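You operate a simulated robot arm through the tools that you are given. There is no shell and no other tool. Be economical: measure what you need, move in short steps, check, and stop when the job is done.

Carry out the task below with a simulated two-armed robot. There is one attempt and no reset: what you move stays moved.

TASK
Tighten the tall box's nut, lock the grey coupling's collar, and put both in the pink tray.
Fine: hold each piece still while you turn. Set down upright: tall box, grey coupling.

The check looks at the end state, three seconds after you hand in, the way a careful person would. Anything else that was tipped, shoved, dropped, spilled or broken makes it a failure.

THE ROBOT
Two 7-joint arms with two-finger parallel grippers on one trunk, on a base that drives. Base frame: it is fixed to the floor where the robot stands at the start and does not move with it; the origin is under the middle of the robot, x ahead of it, y to its left, z up. Units: mm, degrees, N and s.
The left shoulder is at the start at [70, 133, 1201], the right one opposite. Places, roughly: hub of the beige motor [800, 200, 900]; hub of the silver motor [800, 100, 900]; hub of the teal motor [800, 400, 900]; pink tote [-750, 1000, 250]; steel tray [-500, -1750, 250]. Payload 1.57 kg a hand.
The TCP of each hand is the grasp point between the finger pads, 30 mm short of the fingertips. In the tool frame z runs along the fingers and y along their closing line. Largest opening 80 mm; finger width 17, thickness 12; the body of the gripper, 40 by 82 mm, starts 80 mm behind the TCP.
Orientation is that of the tool frame in the base frame, as a unit quaternion [x, y, z, w]. With the fingers straight down and closing along the base's y, the tool's x points along the base's -x, its y along +y and its z along -z.

THE INTERFACE
- The arms move only by the tool jog_arm. It takes "left_steps", "right_steps" or both (then of equal length, played together; a hand with none holds still); each is one flat list of numbers, 7 for each row, row after row: the opening, from 0 (shut) to 1 (fully open), then the shift along the tool's x, y, z in mm, then the turn, a rotation vector about the tool's x, y, z in degrees. In form: [grip, tx, ty, tz, rx, ry, rz, grip, tx, ty, tz, rx, ry, rz, ...]. A call has 1 to 8 rows; each row is the pose to reach, as a shift and turn from the pose commanded when the call began, along the tool's axes at that moment. A row lasts 0.2 s, in which the tool goes at most 50 mm and 8.6 degrees; a call with a longer step from one row to the next is refused whole, and so is a gripper value outside its range. A pose out of reach is approached as far as the arm can. The call stops where the force on the tool passes 50 N (or 10 N more than at its start, if that is more) or the arm is blocked; 0.2 s more then pass. Each finger travels about 153 mm/s and halts on what it meets, pressing with about 43 N; the grip force reading is that of the motor and also rises with nothing between the fingers. The clock runs only during rows and for 0.2 s after the last one: add rows that repeat a pose to give the fingers time. It gives the time, the measured TCP pose, the force on the tool (base axes), the opening and the grip force at its end, in the units of the frame above (readings bear some noise), with the torque about the TCP (base axes, N m) and any sound that the robot's microphone picked up.
- Cameras (640 x 400 px; columns grow to the right, rows downward): "scene" is now at [133.3, -9.3, 1422.2]; the picture's right is [-0.10, -0.99, 0.00], its down [-0.65, 0.07, -0.75] and it looks along [0.75, -0.08, -0.66] (base axes); focal length 272 px, centre (320, 200). "left" rides on the left gripper at [72, 7, -122] in its tool frame; the picture's right is [-0.09, 1.00, 0.00], its down [-0.84, -0.08, -0.54] and it looks along [-0.54, -0.05, 0.84] (tool axes); focal length 238 px, centre (320, 200). "right" rides on the right gripper at [72, -7, -122] in its tool frame; the picture's right is [0.09, 1.00, 0.00], its down [-0.84, 0.08, -0.54] and it looks along [-0.54, 0.05, 0.84] (tool axes); focal length 238 px, centre (320, 200). There is no depth. A picture from a camera that has moved, and an enlarged one, comes with that camera's place and axes in the base frame and with its lens.
- capture(camera): a new picture of that camera. It takes no simulated time.
- slide_trunk(by): slides the trunk up (or, below 0, down) by that many mm; the arms and the scene camera ride with it, the base frame stays. It gives what a move gives, with no picture.
- drive_base(legs): drives the robot by 1 to 6 legs, each [ahead, left, turn to the left] in mm, mm and degrees, along the robot's own axes; the way and the turn of a leg run together, so that a leg with both is an arc; at most 1500 mm and 180 degrees a leg. The arms and the cameras ride along, it lands a little off, and it stops where it bumps. It gives what a move gives.
- turn_head(pan, tilt): turns the head with the scene camera to pan (to the left, within 86 degrees either way) and tilt (down, from -29 to 69), counted from straight ahead of the robot. It gives what a move gives.
- zoom(camera, box): a new picture of the part [left, top, right, bottom] of that camera's present view, enlarged. It takes no simulated time.
- finish_job(): hands the job in; it is judged then, once.

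Go step by step. Nothing tells you exact positions but the pictures and the camera data: compare them with the known pose of the tool, close in by small moves and look again before you grip or let go. The budget is 120 turns and 88 pictures, counting those below and the enlarged ones. Unless the task says otherwise, let go and move clear before handing in, and close with one line.

The tools are called after ">>>" as a command line: name --argument value ..., lists and objects as JSON in quotes. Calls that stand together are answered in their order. jog_arm: Moves the arms, as the interface text tells. Its arguments: {"type":"object","properties":{"left_steps":{"type":"array","items":{"type":"number"}},"right_steps":{"type":"array","items":{"type":"number"}}},"required":[]} The other tools are called the same way: slide_trunk (by) slides the trunk up or down; drive_base (legs) drives the base; turn_head (pan, tilt) turns the head that bears the scene camera; capture (camera) takes a picture; zoom (camera, box) takes an enlarged picture of a part of a camera's view; finish_job () hands the job in.

At the start:

```text
time_s: 0.0
left_tool_pos: [387.9, 32.0, 1224.2]
left_orientation: [-0.001, 1.0, 0.0, -0.001]
left_wrist_force: [0.1, 0.3, 0.2]
left_ft_torque: [-0.01, -0.04, 0.01]
left_width: 80.2
left_grip_force: 0.2
right_tool_pos: [436.3, -317.1, 1152.8]
right_orientation: [0.0, 1.0, -0.001, 0.0]
right_wrist_force: [1.2, -0.5, 0.3]
right_ft_torque: [0.0, -0.01, 0.02]
right_width: 80.0
right_grip_force: 0.0
trunk travel left (down, up): [-775.0, 165.0]
robot x, y, heading: [1.2, 1.7, -0.0]
head pan, tilt: [-5.9, 41.0]
```

scene: 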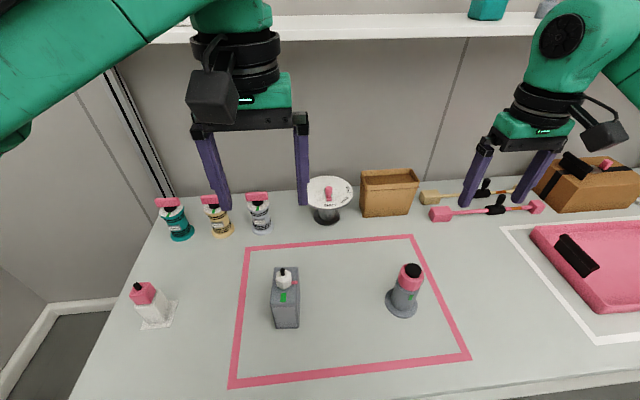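
right: 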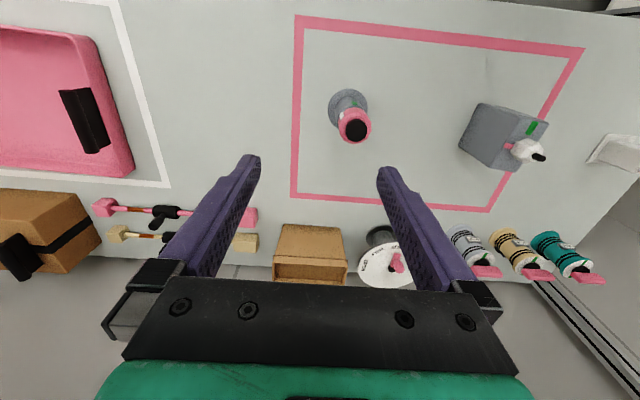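
left: 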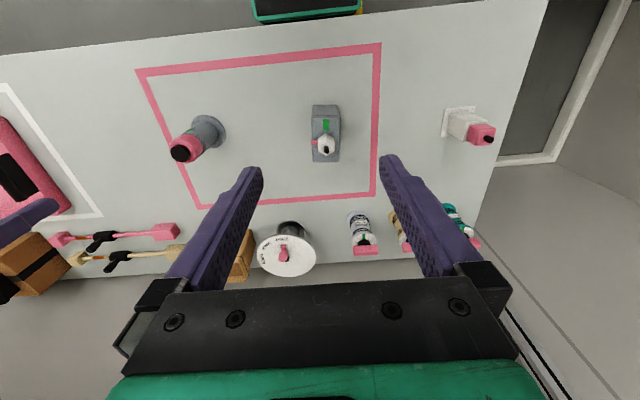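

I see a grey tall box with a white nut and a grey coupling with a pink collar on the table, inside a pink outline; the pink tray is on the right. I'll zoom in for details.

>>> zoom --camera "scene" --box '[220, 230, 480, 390]'

>>> zoom --camera "left" --box '[140, 60, 380, 210]'

>>> zoom --camera "right" --box '[290, 60, 570, 235]'

>>> turn_head --pan -35 --tilt 41

```text
2.46 times, centred on (350, 310) of scene
camera zoom: at [133.3, -9.3, 1422.2], right [-0.1, -0.99, 0.0], down [-0.65, 0.07, -0.75], along [0.75, -0.08, -0.66], focal length 670 px, centre (246, -71)
```

zoom: 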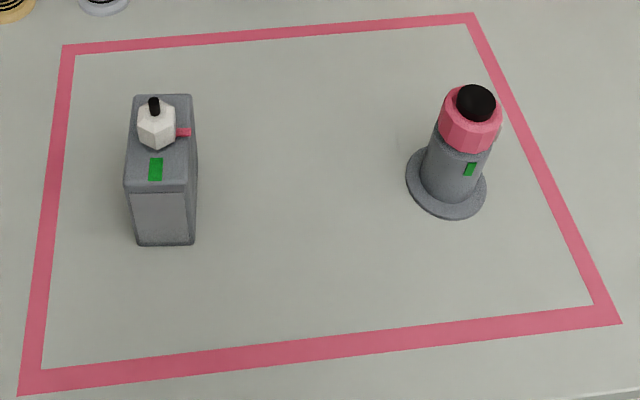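

```text
2.67 times, centred on (260, 135) of left
camera zoom: at [318.2, 38.9, 1347.0], right [0.09, 1.0, 0.0], down [0.84, -0.08, 0.54], along [0.54, -0.05, -0.84], focal length 636 px, centre (480, 373)
```

zoom: 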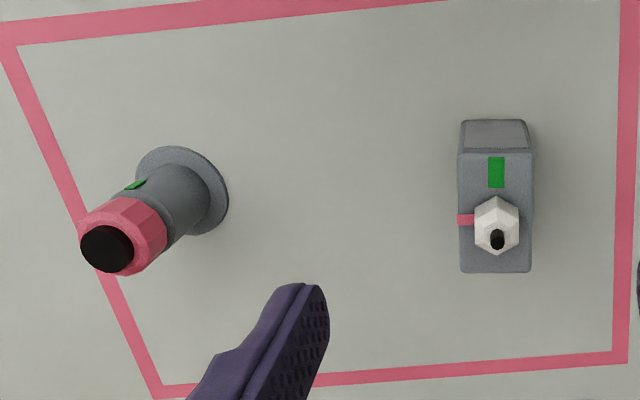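

```text
2.29 times, centred on (430, 148) of right
camera zoom: at [363.3, -324.5, 1275.4], right [-0.09, 1.0, 0.0], down [0.84, 0.08, 0.54], along [0.54, 0.05, -0.84], focal length 545 px, centre (69, 320)
```

zoom: 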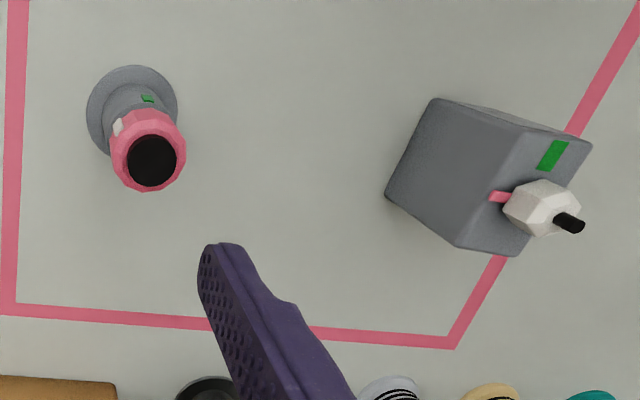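

```text
time_s: 0.9
left_tool_pos: [388.4, 32.0, 1224.3]
left_orientation: [-0.001, 1.0, 0.0, -0.001]
left_wrist_force: [0.3, 0.0, 0.0]
left_ft_torque: [-0.01, 0.01, -0.01]
left_width: 80.5
left_grip_force: 0.0
right_tool_pos: [436.1, -317.1, 1154.1]
right_orientation: [-0.001, 1.0, 0.0, 0.001]
right_wrist_force: [-0.5, 0.1, -0.1]
right_ft_torque: [0.01, -0.01, -0.01]
right_width: 80.0
right_grip_force: 0.0
trunk travel left (down, up): [-775.0, 165.0]
robot x, y, heading: [0.3, 1.2, -0.1]
head pan, tilt: [-35.0, 41.0]
```

The box's nut is at about [485, 35, 880] with its pink pointer at -y and the green mark at -x, so it likely needs 90° clockwise. The coupling is at about [468, -257]. Next I look at the tray.

>>> capture --camera "scene"

>>> zoom --camera "right" --box '[320, 80, 390, 150]'

```text
81 pictures are left
camera scene: at [118.5, -48.8, 1422.2], right [-0.57, -0.82, 0.0], down [-0.54, 0.38, -0.75], along [0.62, -0.43, -0.66], focal length 272 px, centre (320, 200)
```

scene: 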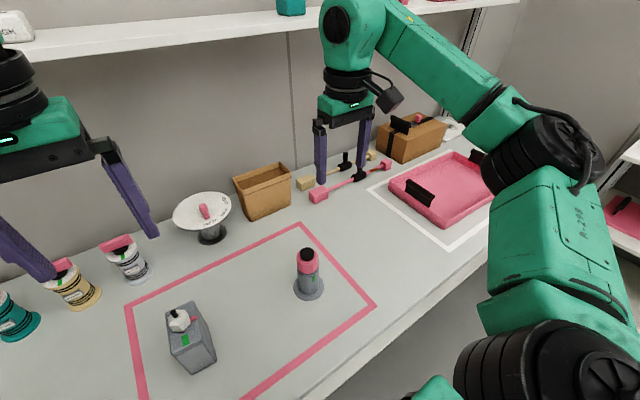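

```text
5.71 times, centred on (355, 115) of right
camera zoom: at [363.3, -324.5, 1275.5], right [-0.09, 1.0, 0.0], down [0.84, 0.08, 0.54], along [0.54, 0.05, -0.84], focal length 1362 px, centre (120, 686)
```

zoom: 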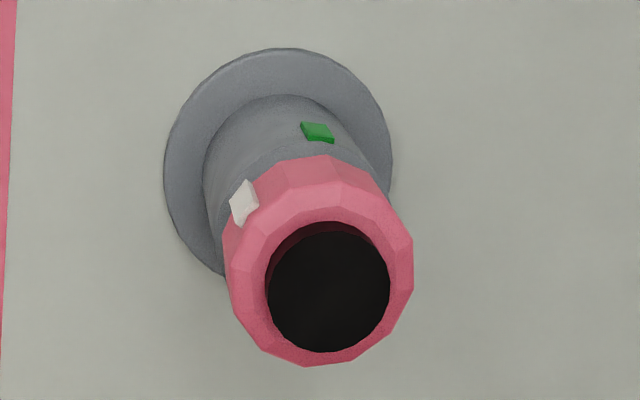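

The pink tray is at about [510, -900] on the same table. The coupling's white index sits about 60° anticlockwise of its green mark. My plan is to hold each piece from the front at a 45° pitch with the left hand and turn from above with the right, so I lower the trunk first.

>>> slide_trunk --by -200

>>> drive_base --legs '[[60, 0, 0]]'

>>> turn_head --pan 0 --tilt 55

>>> capture --camera "scene"

```text
time_s: 3.1
left_tool_pos: [388.4, 31.7, 1023.4]
left_orientation: [-0.001, 1.0, 0.001, 0.0]
left_wrist_force: [-0.2, 0.5, 1.0]
left_ft_torque: [0.04, -0.01, 0.03]
left_width: 80.2
left_grip_force: 0.1
right_tool_pos: [435.8, -317.8, 954.3]
right_orientation: [0.001, 1.0, 0.0, 0.0]
right_wrist_force: [-0.9, 0.2, -0.4]
right_ft_torque: [0.01, 0.03, 0.0]
right_width: 80.0
right_grip_force: 0.1
trunk travel left (down, up): [-575.0, 365.0]
robot x, y, heading: [3.8, 3.1, -0.1]
head pan, tilt: [-35.0, 41.0]
```

```text
time_s: 4.1
left_tool_pos: [448.9, 31.7, 1023.4]
left_orientation: [-0.001, 1.0, 0.0, 0.0]
left_wrist_force: [0.4, -0.6, 1.1]
left_ft_torque: [0.02, 0.01, -0.02]
left_width: 79.9
left_grip_force: 0.0
right_tool_pos: [495.3, -317.0, 953.8]
right_orientation: [0.0, 1.0, -0.001, 0.0]
right_wrist_force: [0.3, 0.0, 0.0]
right_ft_torque: [0.0, 0.02, 0.01]
right_width: 80.1
right_grip_force: 0.0
trunk travel left (down, up): [-575.0, 365.0]
robot x, y, heading: [60.3, -1.4, 0.2]
head pan, tilt: [-35.0, 41.0]
```

```text
time_s: 5.1
left_tool_pos: [449.8, 32.9, 1024.2]
left_orientation: [-0.002, 1.0, 0.001, 0.0]
left_wrist_force: [0.7, 0.1, 0.1]
left_ft_torque: [-0.01, -0.02, -0.01]
left_width: 79.9
left_grip_force: 0.1
right_tool_pos: [495.6, -317.5, 952.8]
right_orientation: [0.0, 1.0, 0.0, 0.0]
right_wrist_force: [-0.1, -0.8, -0.7]
right_ft_torque: [0.03, 0.0, 0.01]
right_width: 79.9
right_grip_force: 0.1
trunk travel left (down, up): [-575.0, 365.0]
robot x, y, heading: [60.3, 2.3, 0.0]
head pan, tilt: [0.0, 55.0]
```

```text
79 pictures are left
camera scene: at [181.9, -0.5, 1203.1], right [0.0, -1.0, 0.0], down [-0.82, 0.0, -0.57], along [0.57, 0.0, -0.82], focal length 272 px, centre (320, 200)
```

scene: 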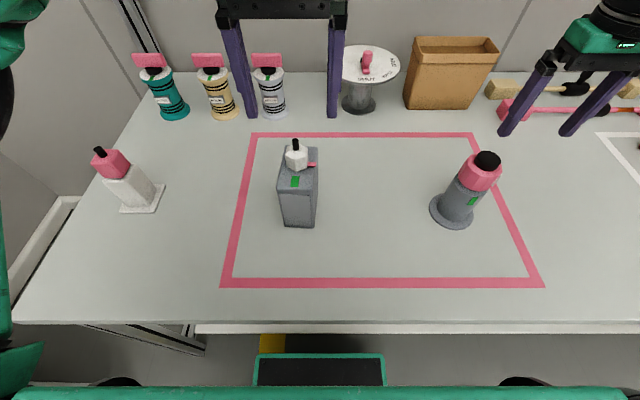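

The view confirms the box front face at x≈434, y≈37, with the table top at z≈752. Now I tilt the left hand 45° forward and pull it back in front of the box.

>>> jog_arm --left_steps '[1, 15, 1, 10, 0, -8, 0, 1, 30, 2, 20, 0, -16, 0, 1, 45, 3, 30, 0, -24, 0, 1, 60, 4, 45, 0, -32, 0, 1, 75, 5, 55, 0, -40, 0, 1, 85, 5, 64, 0, -45, 0, 1, 85, 5, 64, 0, -45, 0]'

>>> capture --camera "left"

>>> capture --camera "scene"

```text
time_s: 6.7
left_tool_pos: [385.9, -6.5, 993.1]
left_orientation: [-0.002, 0.924, 0.0, 0.382]
left_wrist_force: [-0.7, -0.3, -0.1]
left_ft_torque: [0.0, -0.01, -0.04]
left_width: 79.7
left_grip_force: 0.1
left hand out of reach, approached as far as the arm can: row 4, 5, 6, 7
right_tool_pos: [497.6, -316.1, 954.4]
right_orientation: [0.0, 1.0, -0.001, 0.001]
right_wrist_force: [-0.5, 0.6, 0.5]
right_ft_torque: [-0.01, 0.05, 0.04]
right_width: 79.9
right_grip_force: 0.0
trunk travel left (down, up): [-575.0, 365.0]
robot x, y, heading: [61.7, -2.2, -0.1]
head pan, tilt: [0.0, 55.0]
```

```text
78 pictures are left
camera left: at [250.2, 0.0, 1028.4], right [0.06, 1.0, 0.06], down [0.21, -0.08, 0.97], along [0.98, -0.05, -0.21], focal length 238 px, centre (320, 200)
```

left: 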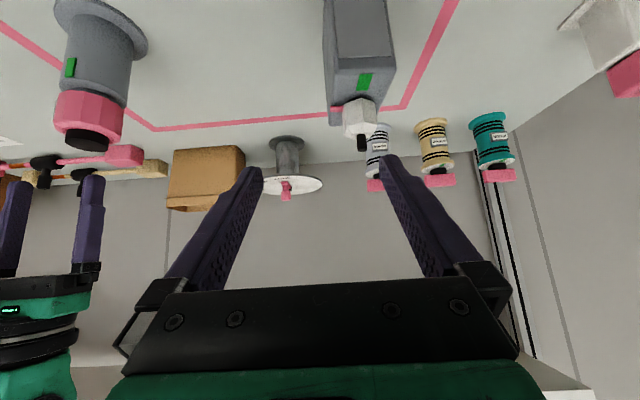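

```text
77 pictures are left
camera scene: at [183.1, 1.2, 1202.9], right [0.0, -1.0, 0.0], down [-0.82, 0.0, -0.57], along [0.57, 0.0, -0.82], focal length 272 px, centre (320, 200)
```

scene: 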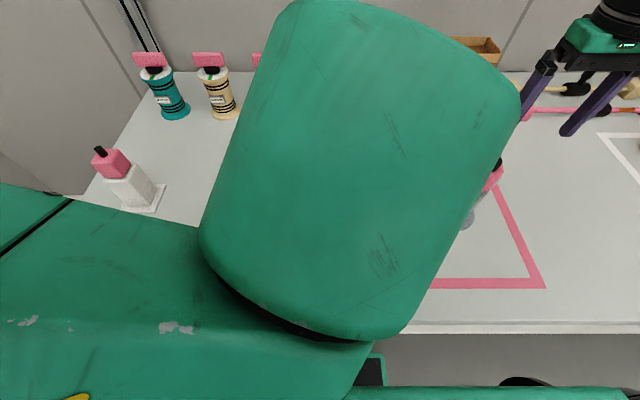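

The tilted left hand is too close to the chest, so its elbow folds up. I'll back the base off to stretch the arm.

>>> drive_base --legs '[[-130, 0, 0]]'

>>> jog_arm --left_steps '[1, 0, 10, 25, 0, 0, 0, 1, 0, 20, 60, 0, 0, 0, 1, -20, 30, 90, 0, 0, 0, 1, -40, 42, 110, 0, 0, 0, 1, -40, 42, 110, 0, 0, 0]'

>>> capture --camera "scene"

```text
time_s: 8.0
left_tool_pos: [255.8, -7.9, 992.2]
left_orientation: [-0.002, 0.924, 0.001, 0.382]
left_wrist_force: [0.7, 0.5, 0.8]
left_ft_torque: [0.0, -0.01, -0.03]
left_width: 79.9
left_grip_force: 0.0
right_tool_pos: [367.8, -317.2, 953.6]
right_orientation: [-0.001, 1.0, 0.0, 0.0]
right_wrist_force: [-0.2, 0.5, -0.1]
right_ft_torque: [0.02, 0.01, -0.02]
right_width: 79.9
right_grip_force: 0.0
trunk travel left (down, up): [-575.0, 365.0]
robot x, y, heading: [-67.7, 1.4, 0.1]
head pan, tilt: [0.0, 55.0]
```

```text
time_s: 9.2
left_tool_pos: [359.7, 34.7, 944.7]
left_orientation: [-0.001, 0.924, 0.001, 0.383]
left_wrist_force: [-0.3, 0.6, -0.1]
left_ft_torque: [0.02, 0.02, 0.01]
left_width: 79.8
left_grip_force: 0.1
left hand out of reach, approached as far as the arm can: row 1, 2, 3
right_tool_pos: [367.1, -318.8, 952.7]
right_orientation: [-0.001, 1.0, 0.002, 0.002]
right_wrist_force: [-0.9, -0.2, 0.6]
right_ft_torque: [0.01, -0.01, 0.01]
right_width: 80.1
right_grip_force: 0.1
trunk travel left (down, up): [-575.0, 365.0]
robot x, y, heading: [-71.6, -2.3, 0.2]
head pan, tilt: [0.0, 55.0]
```

```text
76 pictures are left
camera scene: at [51.2, -1.4, 1203.2], right [0.0, -1.0, 0.0], down [-0.82, 0.0, -0.57], along [0.57, 0.0, -0.82], focal length 272 px, centre (320, 200)
```

scene: 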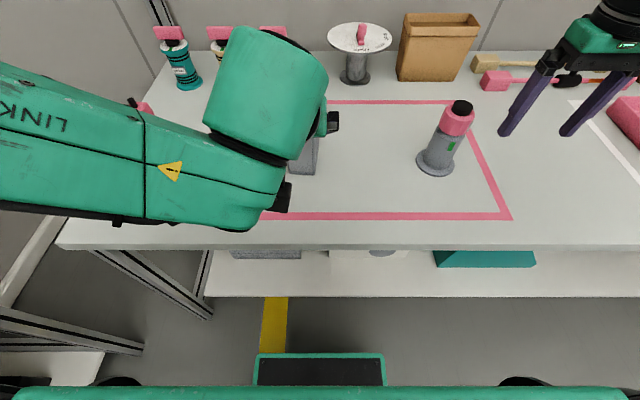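

The arm now comes in from the left and leaves the space above the box clear. Next I approach the box and check with the wrist camera.

>>> jog_arm --left_steps '[1, 12, 1, 40, 0, 0, 0, 1, 25, 2, 81, 0, 0, 0, 1, 25, 2, 81, 0, 0, 0]'

>>> capture --camera "left"

>>> capture --camera "scene"

```text
time_s: 10.0
left_tool_pos: [398.5, 35.1, 871.1]
left_orientation: [-0.003, 0.924, 0.001, 0.383]
left_wrist_force: [0.7, -0.9, -0.3]
left_ft_torque: [0.0, 0.01, 0.02]
left_width: 80.0
left_grip_force: 0.1
right_tool_pos: [366.7, -317.9, 954.0]
right_orientation: [0.0, 1.0, -0.001, 0.0]
right_wrist_force: [-0.5, -0.4, -0.7]
right_ft_torque: [-0.02, 0.0, -0.01]
right_width: 80.0
right_grip_force: 0.0
trunk travel left (down, up): [-575.0, 365.0]
robot x, y, heading: [-66.5, 3.8, -0.0]
head pan, tilt: [0.0, 55.0]
```

```text
75 pictures are left
camera left: at [263.5, 42.6, 906.7], right [0.06, 1.0, 0.07], down [0.21, -0.08, 0.97], along [0.98, -0.05, -0.21], focal length 238 px, centre (320, 200)
```

left: 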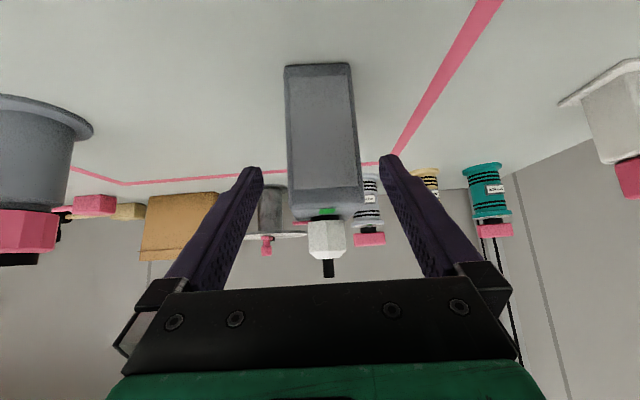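

```text
74 pictures are left
camera scene: at [51.3, -0.8, 1203.2], right [0.0, -1.0, 0.0], down [-0.82, 0.0, -0.57], along [0.57, 0.0, -0.82], focal length 272 px, centre (320, 200)
```

scene: 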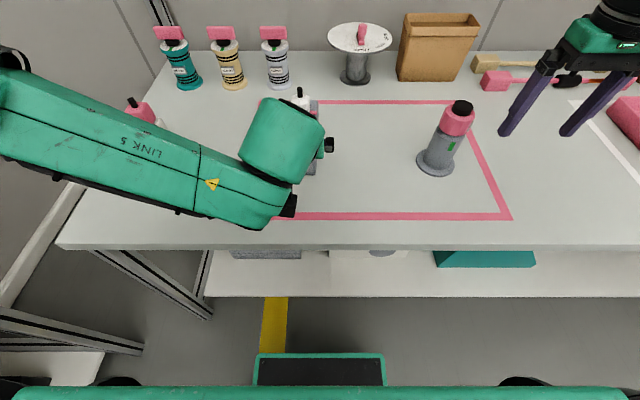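

The box is centred at y≈40, 4 mm to the left of the hand. I slide diagonally down so the fingers straddle it, then look again.

>>> jog_arm --left_steps '[1, 0, 4.5, 30, 0, 0, 0, 1, 0, 4.5, 55, 0, 0, 0, 1, 0, 4.5, 80, 0, 0, 0, 1, 0, 4.5, 80, 0, 0, 0]'

>>> capture --camera "left"

```text
time_s: 11.0
left_tool_pos: [456.1, 42.4, 811.2]
left_orientation: [-0.001, 0.924, 0.001, 0.383]
left_wrist_force: [0.2, -0.2, -0.5]
left_ft_torque: [-0.03, -0.02, 0.0]
left_width: 80.1
left_grip_force: 0.1
right_tool_pos: [366.8, -316.8, 954.4]
right_orientation: [-0.001, 1.0, 0.0, 0.0]
right_wrist_force: [-0.4, -0.1, 0.2]
right_ft_torque: [0.01, -0.02, -0.02]
right_width: 79.9
right_grip_force: 0.1
trunk travel left (down, up): [-575.0, 365.0]
robot x, y, heading: [-68.3, 2.4, 0.2]
head pan, tilt: [0.0, 55.0]
```

```text
73 pictures are left
camera left: at [321.2, 49.2, 847.8], right [0.06, 1.0, 0.07], down [0.21, -0.08, 0.97], along [0.98, -0.05, -0.21], focal length 238 px, centre (320, 200)
```

left: 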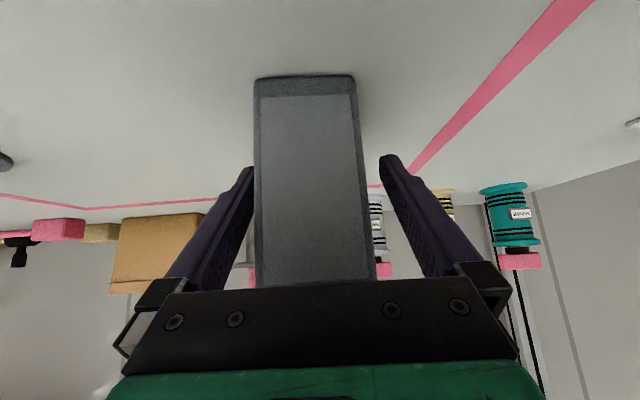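

The hand is about 4 mm too far left. I'll correct that and close on the box.

>>> jog_arm --left_steps '[1, 0, -4, 0, 0, 0, 0, 0.8, 0, -4, 0, 0, 0, 0, 0.5, 0, -4, 0, 0, 0, 0, 0.5, 0, -4, 0, 0, 0, 0]'

>>> capture --camera "left"

>>> capture --camera "scene"

```text
time_s: 12.0
left_tool_pos: [458.3, 37.4, 811.5]
left_orientation: [-0.001, 0.924, 0.0, 0.382]
left_wrist_force: [0.3, -0.5, 0.4]
left_ft_torque: [-0.11, -0.17, 0.01]
left_width: 57.7
left_grip_force: 42.4
right_tool_pos: [366.5, -317.4, 952.6]
right_orientation: [0.0, 1.0, 0.0, 0.0]
right_wrist_force: [-0.3, 0.7, 0.0]
right_ft_torque: [-0.04, 0.0, -0.02]
right_width: 80.1
right_grip_force: 0.0
trunk travel left (down, up): [-575.0, 365.0]
robot x, y, heading: [-67.3, -4.3, 0.3]
head pan, tilt: [0.0, 55.0]
```

```text
72 pictures are left
camera left: at [321.5, 44.6, 848.2], right [0.06, 1.0, 0.07], down [0.21, -0.08, 0.97], along [0.98, -0.05, -0.21], focal length 238 px, centre (320, 200)
```

left: 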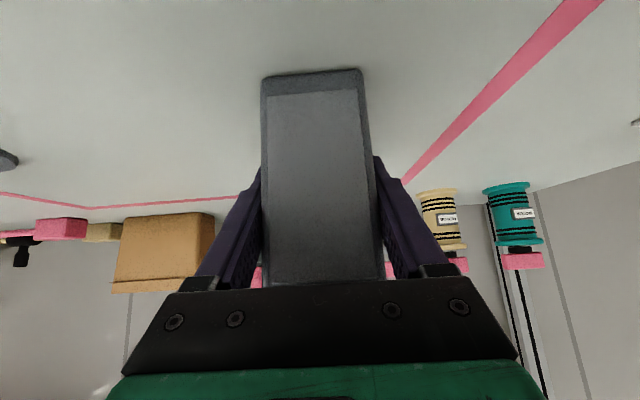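

```text
71 pictures are left
camera scene: at [52.3, -0.4, 1203.1], right [0.0, -1.0, 0.0], down [-0.82, 0.0, -0.57], along [0.57, 0.0, -0.82], focal length 272 px, centre (320, 200)
```

scene: 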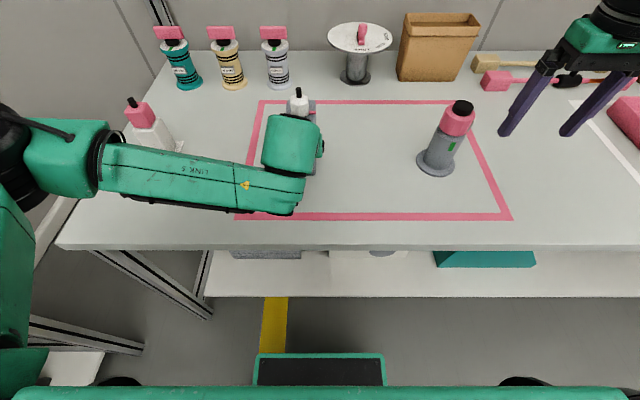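

The box is gripped: width 57.7 mm and force 42 N. I now bring the right hand high over the nut.

>>> jog_arm --right_steps '[1, -5, 10, -40, 0, 0, 0, 1, -20, 55, -57, 0, 0, 0, 1, -35, 100, -57, 0, 0, 0, 1, -50, 145, -57, 0, 0, 0, 1, -68, 190, -57, 0, 0, 0, 1, -82, 235, -57, 0, 0, 0, 1, -98, 280, -57, 0, 0, 0, 1, -110, 322, -57, 0, 0, 0]'

>>> capture --camera "right"

>>> capture --camera "scene"

```text
refused: row 2 steps farther than a row can; nothing moved
```

```text
70 pictures are left
camera right: at [294.6, -323.9, 1075.5], right [-0.09, 1.0, 0.0], down [0.84, 0.08, 0.54], along [0.54, 0.05, -0.84], focal length 238 px, centre (320, 200)
```

right: 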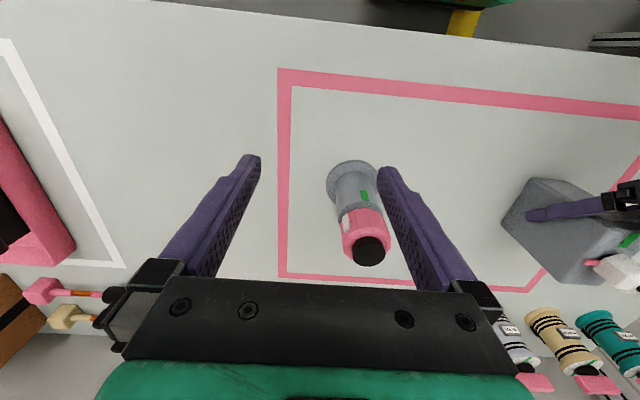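

```text
69 pictures are left
camera scene: at [52.3, -0.4, 1203.1], right [0.0, -1.0, 0.0], down [-0.82, 0.0, -0.57], along [0.57, 0.0, -0.82], focal length 272 px, centre (320, 200)
```

scene: 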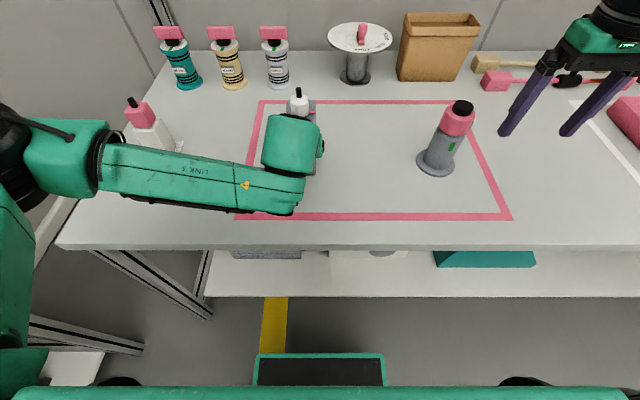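

A row was slightly too long, so I resend the move with smaller steps.

>>> jog_arm --right_steps '[1, -25, 15, -35, 0, 0, 0, 1, -50, 50, -57, 0, 0, 0, 1, -70, 94, -57, 0, 0, 0, 1, -90, 138, -57, 0, 0, 0, 1, -105, 184, -57, 0, 0, 0, 1, -110, 231, -57, 0, 0, 0, 1, -110, 278, -57, 0, 0, 0, 1, -110, 322, -57, 0, 0, 0]'

>>> capture --camera "right"

>>> capture --camera "scene"

```text
time_s: 13.8
left_tool_pos: [457.8, 38.0, 812.3]
left_orientation: [-0.002, 0.924, 0.001, 0.382]
left_wrist_force: [-0.8, 0.5, 2.3]
left_ft_torque: [-0.14, -0.19, -0.03]
left_width: 57.7
left_grip_force: 42.6
right_tool_pos: [454.0, 3.2, 1002.1]
right_orientation: [0.0, 1.0, 0.0, 0.001]
right_wrist_force: [0.1, 0.1, -0.1]
right_ft_torque: [-0.05, 0.01, -0.01]
right_width: 80.0
right_grip_force: 0.0
right hand out of reach, approached as far as the arm can: row 7, 8
trunk travel left (down, up): [-575.0, 365.0]
robot x, y, heading: [-70.6, -3.5, 0.1]
head pan, tilt: [0.0, 55.0]
```

```text
68 pictures are left
camera right: at [381.5, -3.3, 1124.4], right [-0.09, 1.0, 0.0], down [0.84, 0.08, 0.54], along [0.54, 0.05, -0.84], focal length 238 px, centre (320, 200)
```

right: 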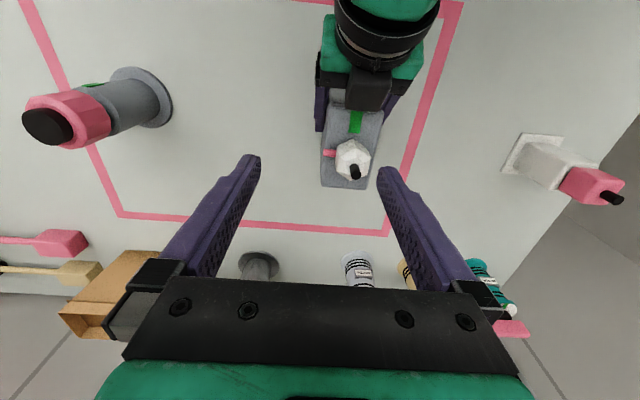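

```text
67 pictures are left
camera scene: at [51.9, 1.1, 1203.1], right [0.0, -1.0, 0.0], down [-0.82, 0.0, -0.57], along [0.57, 0.0, -0.82], focal length 272 px, centre (320, 200)
```

scene: 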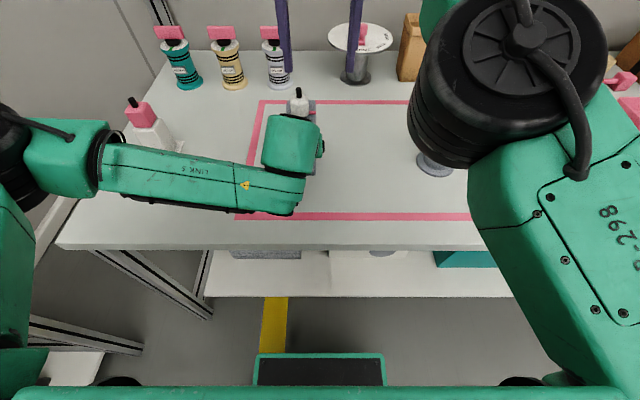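

The right arm runs out of reach here. I let go of the box with the left hand, retreat up, and move the base 60 ahead and 30 left before regripping.

>>> jog_arm --left_steps '[1, 0, 0, 0, 0, 0, 0, 1, 0, 0, 0, 0, 0, 0, 1, 0, 0, -45, 0, 0, 0, 1, 0, 0, -90, 0, 0, 0, 1, -15, 0, -130, 0, 0, 0, 1, -30, 0, -140, 0, 0, 0, 1, -30, 0, -140, 0, 0, 0]'

>>> drive_base --legs '[[60, 30, 0]]'

>>> capture --camera "left"

```text
time_s: 15.4
left_tool_pos: [380.9, 36.7, 932.2]
left_orientation: [-0.002, 0.924, 0.001, 0.382]
left_wrist_force: [0.1, -1.0, 0.7]
left_ft_torque: [0.02, -0.02, -0.02]
left_width: 79.8
left_grip_force: 0.1
right_tool_pos: [454.6, 2.7, 1001.8]
right_orientation: [-0.002, 1.0, 0.0, 0.0]
right_wrist_force: [0.3, 0.1, 0.9]
right_ft_torque: [0.02, 0.02, -0.01]
right_width: 79.9
right_grip_force: 0.0
trunk travel left (down, up): [-575.0, 365.0]
robot x, y, heading: [-69.8, -0.1, 0.3]
head pan, tilt: [0.0, 55.0]
```

```text
time_s: 16.4
left_tool_pos: [439.4, 68.8, 930.8]
left_orientation: [-0.002, 0.924, 0.001, 0.381]
left_wrist_force: [-0.2, 0.0, -0.7]
left_ft_torque: [0.02, 0.0, -0.02]
left_width: 79.9
left_grip_force: 0.1
right_tool_pos: [513.7, 33.0, 1001.5]
right_orientation: [-0.001, 1.0, 0.001, 0.0]
right_wrist_force: [-0.1, 0.6, -0.7]
right_ft_torque: [0.01, 0.03, 0.02]
right_width: 80.1
right_grip_force: 0.1
trunk travel left (down, up): [-575.0, 365.0]
robot x, y, heading: [-10.9, 35.3, 0.1]
head pan, tilt: [0.0, 55.0]
```

```text
66 pictures are left
camera left: at [304.2, 74.7, 967.7], right [0.06, 1.0, 0.06], down [0.21, -0.08, 0.97], along [0.98, -0.05, -0.21], focal length 238 px, centre (320, 200)
```

left: 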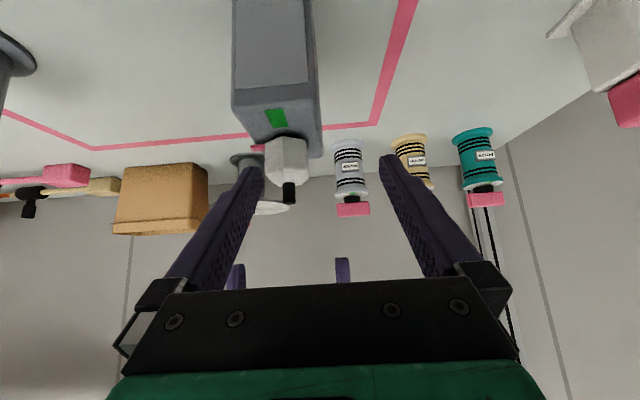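

The right hand is now above the nut region. I regrip the box with the left hand.

>>> jog_arm --left_steps '[1, 35, -15, 0, 0, 0, 0, 1, 70, -30.5, 15, 0, 0, 0, 1, 70, -30.5, 57, 0, 0, 0, 1, 70, -30.5, 97, 0, 0, 0, 1, 70, -30.5, 97, 0, 0, 0, 0.8, 70, -30.5, 97, 0, 0, 0, 0.5, 70, -30.5, 97, 0, 0, 0, 0.5, 70, -30.5, 97, 0, 0, 0]'

>>> capture --camera "right"

>>> zoom --camera "right" --box '[280, 70, 440, 170]'

```text
time_s: 18.2
left_tool_pos: [459.9, 36.6, 814.3]
left_orientation: [-0.001, 0.924, 0.0, 0.381]
left_wrist_force: [0.1, 0.4, 0.5]
left_ft_torque: [0.08, -0.07, 0.0]
left_width: 57.8
left_grip_force: 43.2
right_tool_pos: [514.0, 32.3, 1001.2]
right_orientation: [-0.001, 1.0, 0.0, 0.0]
right_wrist_force: [1.4, 1.3, 0.2]
right_ft_torque: [0.02, -0.03, 0.03]
right_width: 80.1
right_grip_force: 0.0
trunk travel left (down, up): [-575.0, 365.0]
robot x, y, heading: [-8.1, 32.8, 0.3]
head pan, tilt: [0.0, 55.0]
```

```text
65 pictures are left
camera right: at [441.6, 26.3, 1124.2], right [-0.09, 1.0, 0.0], down [0.84, 0.08, 0.54], along [0.54, 0.05, -0.84], focal length 238 px, centre (320, 200)
```

right: 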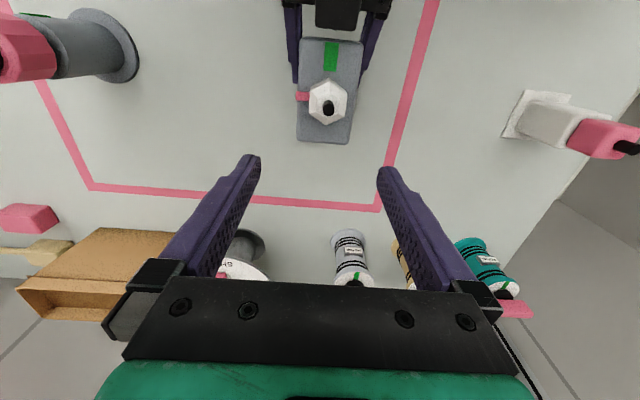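

```text
4.00 times, centred on (360, 120) of right
camera zoom: at [441.6, 26.3, 1124.2], right [-0.09, 1.0, 0.0], down [0.84, 0.08, 0.54], along [0.54, 0.05, -0.84], focal length 953 px, centre (160, 520)
```

zoom: 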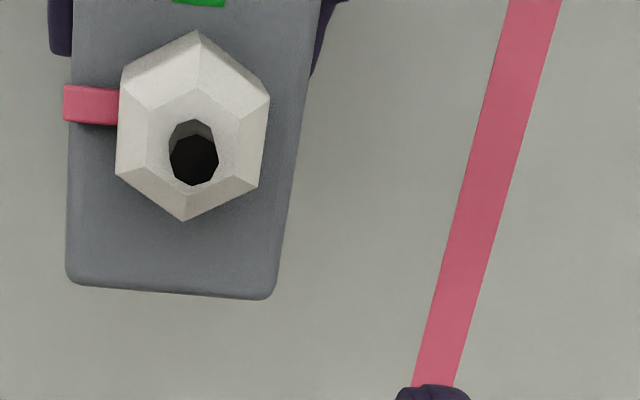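

The nut centre is at about [485, 37.5] with its flats facing ±y, and the pointer is at -y. I turn the right hand 60° anticlockwise onto another flat pair, centre it over the nut and partly descend.

>>> jog_arm --right_steps '[1, 5, 1, 0, 0, 0, -8, 1, 10, 2, 0, 0, 0, -16, 1, 15, 3, 0, 0, 0, -24, 1, 20, 4, 0, 0, 0, -32, 1, 25, 5, 5, 0, 0, -40, 1, 29, 5, 10, 0, 0, -48, 1, 29, 5, 20, 0, 0, -56, 1, 29, 5, 30, 0, 0, -60]'

>>> capture --camera "right"

>>> capture --camera "scene"

```text
time_s: 19.9
left_tool_pos: [455.5, 33.6, 813.4]
left_orientation: [0.003, 0.924, -0.003, 0.383]
left_wrist_force: [-2.3, 0.5, 5.9]
left_ft_torque: [0.29, 0.44, 0.04]
left_width: 58.0
left_grip_force: 42.9
right_tool_pos: [394.2, 46.9, 966.6]
right_orientation: [-0.47, 0.883, 0.004, 0.016]
right_wrist_force: [-0.2, 0.2, -0.6]
right_ft_torque: [0.0, 0.0, 0.0]
right_width: 80.1
right_grip_force: 0.0
right hand out of reach, approached as far as the arm can: row 4, 5, 6, 7, 8
trunk travel left (down, up): [-575.0, 365.0]
robot x, y, heading: [-9.2, 30.9, 0.1]
head pan, tilt: [0.0, 55.0]
stopped in row 8 (right hand): the force on the tool passed its limit (the readings are from after the stop); the commanded pose is now the measured one
```

```text
63 pictures are left
camera right: at [356.4, -19.3, 1086.5], right [-0.88, 0.48, -0.01], down [0.39, 0.73, 0.57], along [0.28, 0.49, -0.82], focal length 238 px, centre (320, 200)
```

right: 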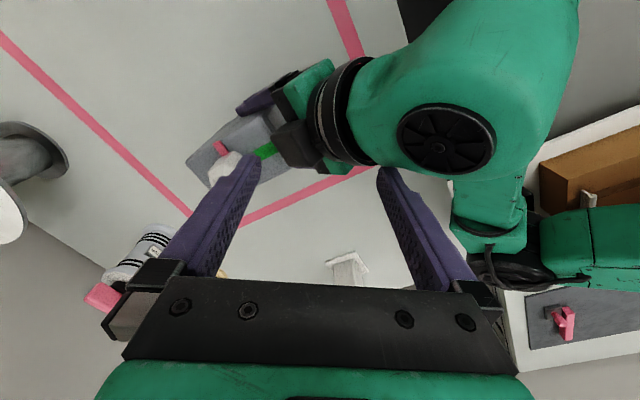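

```text
62 pictures are left
camera scene: at [111.0, 31.1, 1203.2], right [0.0, -1.0, 0.0], down [-0.82, 0.0, -0.57], along [0.57, 0.0, -0.82], focal length 272 px, centre (320, 200)
```

scene: 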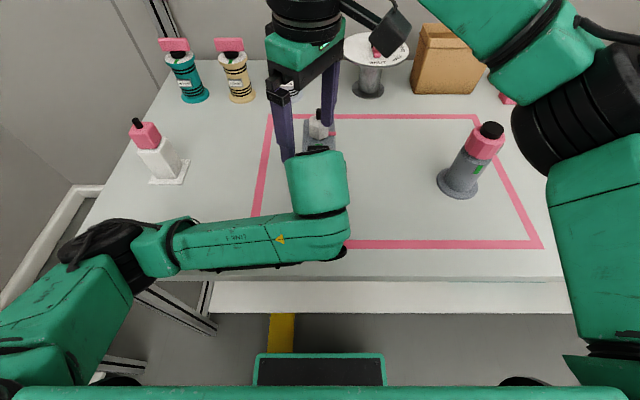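

Turning the right hand anticlockwise runs into its limit, and the IK swung it back against the left wrist. I lift it and undo the turn. Turning from yaw 0 clockwise should suit it better.

>>> jog_arm --right_steps '[1, -5, -10, -30, 0, 0, 3, 1, -15, -30, -50, 0, 0, 11, 1, -25, -50, -50, 0, 0, 19, 1, -35, -70, -50, 0, 0, 27, 1, -43, -83, -50, 0, 0, 35, 1, -43, -83, -45, 0, 0, 43, 1, -43, -83, -40, 0, 0, 51, 1, -43, -83, -35, 0, 0, 58]'

>>> capture --camera "right"

>>> zoom --camera "scene" --box '[240, 60, 400, 160]'

```text
time_s: 21.7
left_tool_pos: [456.8, 33.7, 814.1]
left_orientation: [0.002, 0.924, -0.002, 0.382]
left_wrist_force: [3.7, -0.1, 12.1]
left_ft_torque: [0.22, 0.17, -0.01]
left_width: 57.7
left_grip_force: 42.9
right_tool_pos: [485.5, 35.8, 1005.3]
right_orientation: [0.017, 1.0, 0.011, 0.011]
right_wrist_force: [0.2, 0.0, 0.5]
right_ft_torque: [0.0, -0.02, -0.02]
right_width: 80.2
right_grip_force: 0.0
trunk travel left (down, up): [-575.0, 365.0]
robot x, y, heading: [-8.6, 28.3, 0.3]
head pan, tilt: [0.0, 55.0]
```

```text
61 pictures are left
camera right: at [411.4, 28.2, 1124.1], right [-0.06, 1.0, 0.02], down [0.83, 0.04, 0.56], along [0.56, 0.05, -0.83], focal length 238 px, centre (320, 200)
```

right: 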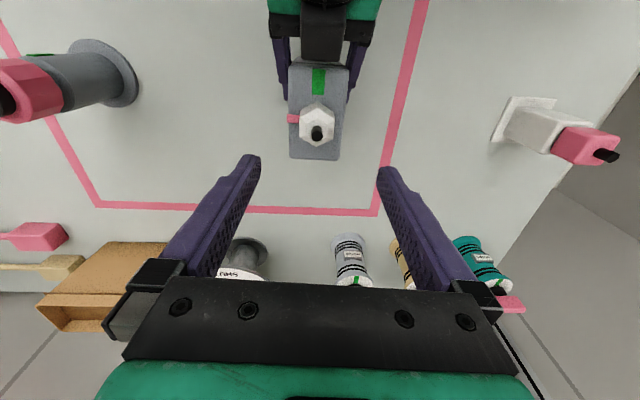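

```text
4.00 times, centred on (320, 110) of scene
camera zoom: at [111.0, 30.9, 1203.2], right [0.0, -1.0, 0.0], down [-0.82, 0.0, -0.57], along [0.57, 0.0, -0.82], focal length 1089 px, centre (320, 560)
```

zoom: 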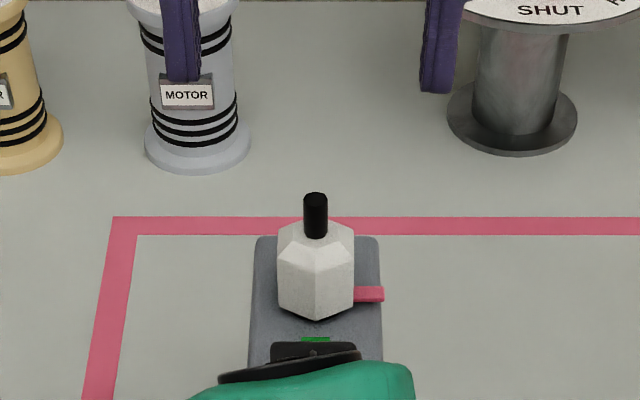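

The box is still upright on the table, and the nut is now at about [483, 34]. I level the right hand and descend to just above the stud.

>>> jog_arm --right_steps '[0.8, 0, -1, 20, 1.3, 1.3, -2, 0.75, 0, -1, 45, 1.3, 1.3, -2, 0.75, 0, -1, 45, 1.3, 1.3, -2]'

>>> capture --camera "right"

>>> zoom --camera "scene" --box '[260, 60, 400, 148]'

```text
time_s: 22.5
left_tool_pos: [455.6, 34.2, 813.0]
left_orientation: [0.002, 0.924, -0.001, 0.382]
left_wrist_force: [3.5, 0.4, 14.8]
left_ft_torque: [0.13, 0.19, -0.01]
left_width: 57.5
left_grip_force: 42.6
right_tool_pos: [488.0, 34.5, 957.8]
right_orientation: [0.0, 1.0, 0.0, 0.0]
right_wrist_force: [0.4, -0.2, 0.6]
right_ft_torque: [-0.01, -0.03, 0.0]
right_width: 59.8
right_grip_force: 0.1
trunk travel left (down, up): [-575.0, 365.0]
robot x, y, heading: [-10.4, 28.3, 0.3]
head pan, tilt: [0.0, 55.0]
```

```text
59 pictures are left
camera right: at [414.9, 28.8, 1080.5], right [-0.09, 1.0, 0.0], down [0.84, 0.08, 0.54], along [0.54, 0.05, -0.84], focal length 238 px, centre (320, 200)
```

right: 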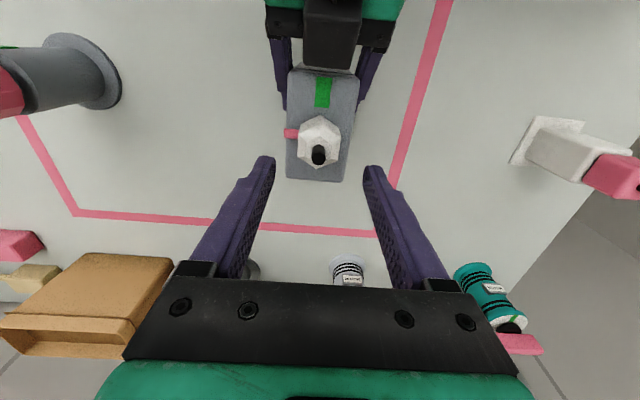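

```text
4.55 times, centred on (330, 104) of scene
camera zoom: at [110.8, 30.9, 1203.2], right [0.0, -1.0, 0.0], down [-0.82, 0.0, -0.57], along [0.57, 0.0, -0.82], focal length 1237 px, centre (274, 636)
```

zoom: 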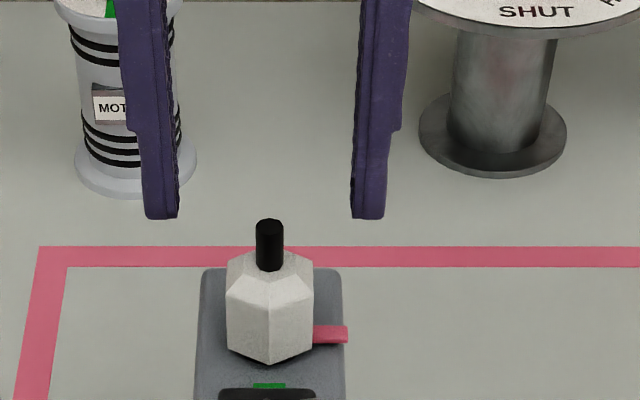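

The nut sides span about z 862–898 and its pointer lies flat on the box top. I shift 7 mm toward the robot, go down to TCP z≈905 and check.

>>> jog_arm --right_steps '[0.75, 7, -1, 10, 0, 0, 0, 0.75, 7, -1, 30, 0, 0, 0, 0.75, 7, -1, 52, 0, 0, 0, 0.75, 7, -1, 52, 0, 0, 0]'

>>> capture --camera "right"

>>> zoom --camera "scene" --box '[260, 60, 400, 148]'

```text
time_s: 23.5
left_tool_pos: [455.9, 33.3, 813.2]
left_orientation: [0.002, 0.924, -0.001, 0.383]
left_wrist_force: [4.1, 0.5, 15.4]
left_ft_torque: [0.12, 0.22, 0.02]
left_width: 57.4
left_grip_force: 42.7
right_tool_pos: [481.6, 35.2, 906.0]
right_orientation: [0.0, 1.0, 0.0, 0.0]
right_wrist_force: [-0.1, 0.6, -0.5]
right_ft_torque: [0.0, 0.01, -0.02]
right_width: 60.1
right_grip_force: 0.0
trunk travel left (down, up): [-575.0, 365.0]
robot x, y, heading: [-11.6, 33.0, -0.0]
head pan, tilt: [0.0, 55.0]
```

```text
57 pictures are left
camera right: at [408.1, 27.9, 1028.3], right [-0.09, 1.0, 0.0], down [0.84, 0.08, 0.54], along [0.54, 0.05, -0.84], focal length 238 px, centre (320, 200)
```

right: 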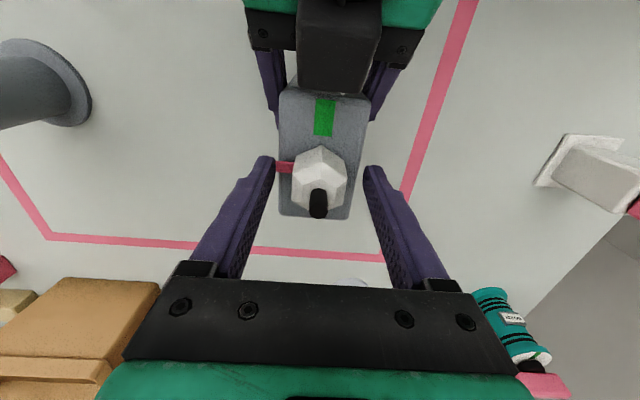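

```text
4.55 times, centred on (330, 104) of scene
camera zoom: at [110.7, 31.0, 1203.2], right [0.0, -1.0, 0.0], down [-0.82, 0.0, -0.57], along [0.57, 0.0, -0.82], focal length 1237 px, centre (274, 636)
```

zoom: 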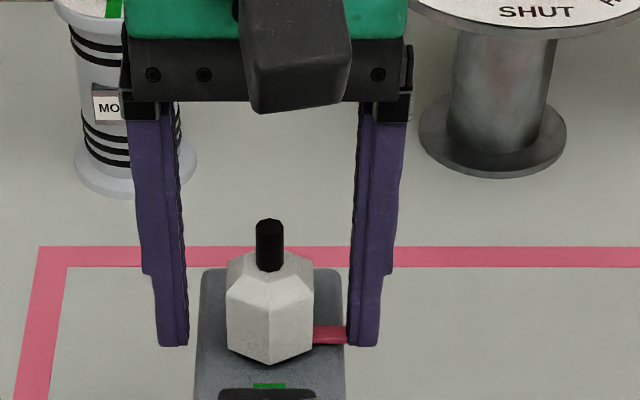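

The fingers straddle the nut and are well centred, just above the pointer. I close on the nut.

>>> jog_arm --right_steps '[0.6, 0, 0, 0, 0, 0, 0, 0.4, 0, 0, 0, 0, 0, 0, 0.3, 0, 0, 0, 0, 0, 0, 0.3, 0, 0, 0, 0, 0, 0]'

>>> zoom --camera "right" --box '[220, 80, 420, 240]'

```text
time_s: 24.5
left_tool_pos: [456.0, 34.2, 813.3]
left_orientation: [0.002, 0.924, 0.0, 0.383]
left_wrist_force: [1.7, 4.6, 16.3]
left_ft_torque: [-0.46, 0.15, 0.18]
left_width: 57.8
left_grip_force: 43.4
right_tool_pos: [480.7, 33.8, 907.3]
right_orientation: [0.0, 1.0, 0.0, 0.0]
right_wrist_force: [-0.2, -8.0, 0.3]
right_ft_torque: [-0.08, 0.09, -0.01]
right_width: 35.3
right_grip_force: 41.9
trunk travel left (down, up): [-575.0, 365.0]
robot x, y, heading: [-8.0, 35.4, -0.1]
head pan, tilt: [0.0, 55.0]
```

```text
2.50 times, centred on (320, 160) of right
camera zoom: at [408.1, 27.4, 1028.4], right [-0.09, 1.0, 0.0], down [0.84, 0.08, 0.54], along [0.54, 0.05, -0.84], focal length 596 px, centre (320, 300)
```

zoom: 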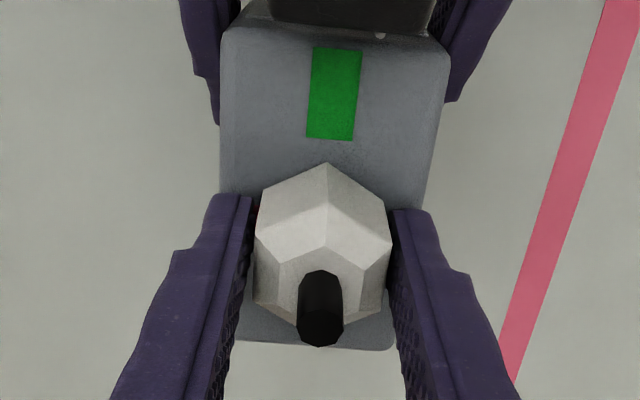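

The nut is gripped across its flats at 35.3 mm. Now I turn it clockwise in small steps.

>>> jog_arm --right_steps '[0.3, 0, 0, 0, 0, 0, 6, 0.3, 0, 0, 0, 0, 0, 12, 0.3, 0, 0, 0, 0, 0, 18, 0.3, 0, 0, 0, 0, 0, 24, 0.3, 0, 0, 0, 0, 0, 30, 0.3, 0, 0, 0, 0, 0, 30]'

>>> zoom --camera "right" --box '[220, 80, 420, 240]'

```text
time_s: 25.9
left_tool_pos: [455.0, 34.4, 813.1]
left_orientation: [0.002, 0.924, -0.001, 0.383]
left_wrist_force: [-6.9, 10.9, 20.6]
left_ft_torque: [-0.52, -0.08, 0.35]
left_width: 57.7
left_grip_force: 42.8
right_tool_pos: [480.7, 35.3, 906.1]
right_orientation: [0.261, 0.965, -0.001, 0.001]
right_wrist_force: [4.6, -11.6, -10.7]
right_ft_torque: [-0.24, -0.24, 0.02]
right_width: 35.4
right_grip_force: 42.8
trunk travel left (down, up): [-575.0, 365.0]
robot x, y, heading: [-9.6, 32.3, 0.0]
head pan, tilt: [0.0, 55.0]
```

```text
2.50 times, centred on (320, 160) of right
camera zoom: at [414.3, 64.5, 1028.5], right [0.42, 0.91, 0.0], down [0.76, -0.35, 0.54], along [0.49, -0.23, -0.84], focal length 596 px, centre (320, 300)
```

zoom: 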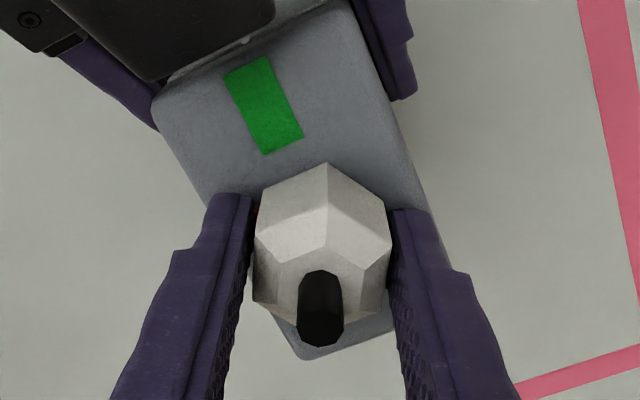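

The nut turns smoothly with the hand, and a light downward pull suggests it is threading in. I continue.

>>> jog_arm --right_steps '[0.3, 0, 0, 0.3, 0, 0, 6, 0.3, 0, 0, 0.6, 0, 0, 12, 0.3, 0, 0, 0.9, 0, 0, 18, 0.3, 0, 0, 1.2, 0, 0, 24, 0.3, 0, 0, 1.5, 0, 0, 30, 0.3, 0, 0, 1.5, 0, 0, 30]'

>>> zoom --camera "right" --box '[220, 80, 420, 240]'

```text
time_s: 27.3
left_tool_pos: [455.3, 33.8, 814.0]
left_orientation: [0.003, 0.924, -0.001, 0.382]
left_wrist_force: [-1.2, 11.0, 11.9]
left_ft_torque: [-0.11, -0.62, 0.11]
left_width: 58.0
left_grip_force: 43.0
right_tool_pos: [480.6, 33.5, 906.6]
right_orientation: [0.5, 0.866, 0.002, 0.001]
right_wrist_force: [9.8, -12.4, 10.7]
right_ft_torque: [-0.56, -0.48, -0.02]
right_width: 35.8
right_grip_force: 42.4
trunk travel left (down, up): [-575.0, 365.0]
robot x, y, heading: [-12.2, 32.1, 0.0]
head pan, tilt: [0.0, 55.0]
```

```text
2.50 times, centred on (320, 160) of right
camera zoom: at [437.6, 92.4, 1028.5], right [0.82, 0.58, 0.0], down [0.48, -0.69, 0.54], along [0.32, -0.44, -0.84], focal length 596 px, centre (320, 300)
```

zoom: 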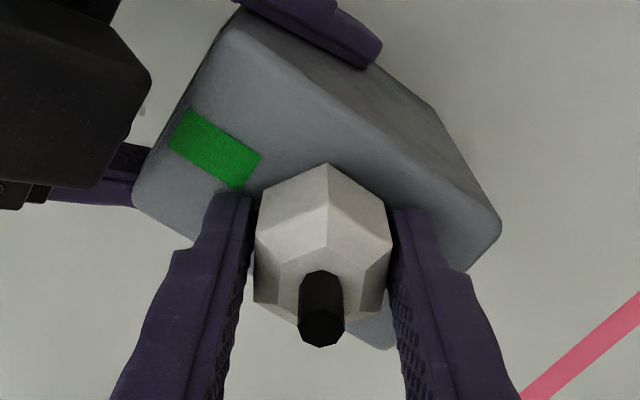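

We're at 60° with the nut following. I turn the remaining 30° gently and listen for a sound.

>>> jog_arm --right_steps '[0.3, 0, 0, -0.5, 0, 0, 6, 0.3, 0, 0, -0.5, 0, 0, 12, 0.3, 0, 0, -0.5, 0, 0, 18, 0.3, 0, 0, -0.5, 0, 0, 24, 0.3, 0, 0, -0.5, 0, 0, 30, 0.3, 0, 0, -0.5, 0, 0, 30]'

>>> zoom --camera "right" --box '[220, 80, 420, 240]'

>>> zoom --camera "scene" --box '[260, 60, 400, 148]'

```text
time_s: 28.7
left_tool_pos: [456.4, 33.9, 813.5]
left_orientation: [0.002, 0.924, -0.001, 0.382]
left_wrist_force: [3.0, 14.4, 6.6]
left_ft_torque: [-0.2, -0.52, 0.1]
left_width: 57.8
left_grip_force: 43.2
right_tool_pos: [479.4, 34.2, 906.1]
right_orientation: [0.707, 0.707, 0.001, 0.0]
right_wrist_force: [7.9, -14.4, 21.8]
right_ft_torque: [-0.35, -0.33, 0.01]
right_width: 35.4
right_grip_force: 42.5
trunk travel left (down, up): [-575.0, 365.0]
robot x, y, heading: [-8.7, 29.2, 0.1]
head pan, tilt: [0.0, 55.0]
```

```text
2.50 times, centred on (320, 160) of right
camera zoom: at [472.2, 105.7, 1028.4], right [1.0, 0.09, 0.0], down [0.08, -0.84, 0.54], along [0.05, -0.54, -0.84], focal length 596 px, centre (320, 300)
```

zoom: 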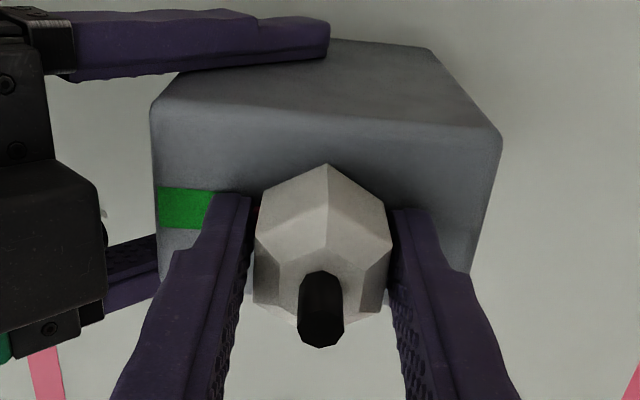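

```text
4.55 times, centred on (330, 104) of scene
camera zoom: at [110.0, 30.8, 1203.4], right [0.0, -1.0, 0.0], down [-0.82, 0.0, -0.57], along [0.57, 0.0, -0.82], focal length 1237 px, centre (274, 636)
```

zoom: 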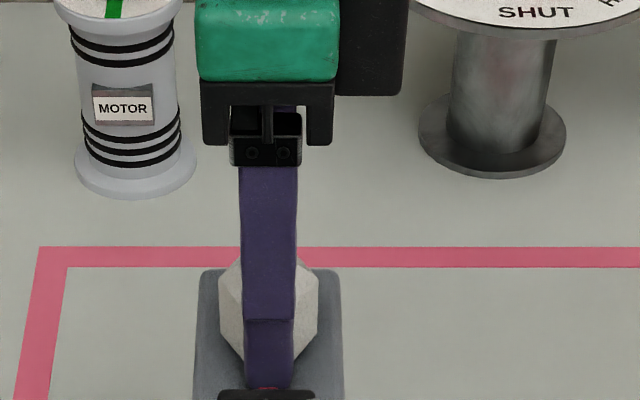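

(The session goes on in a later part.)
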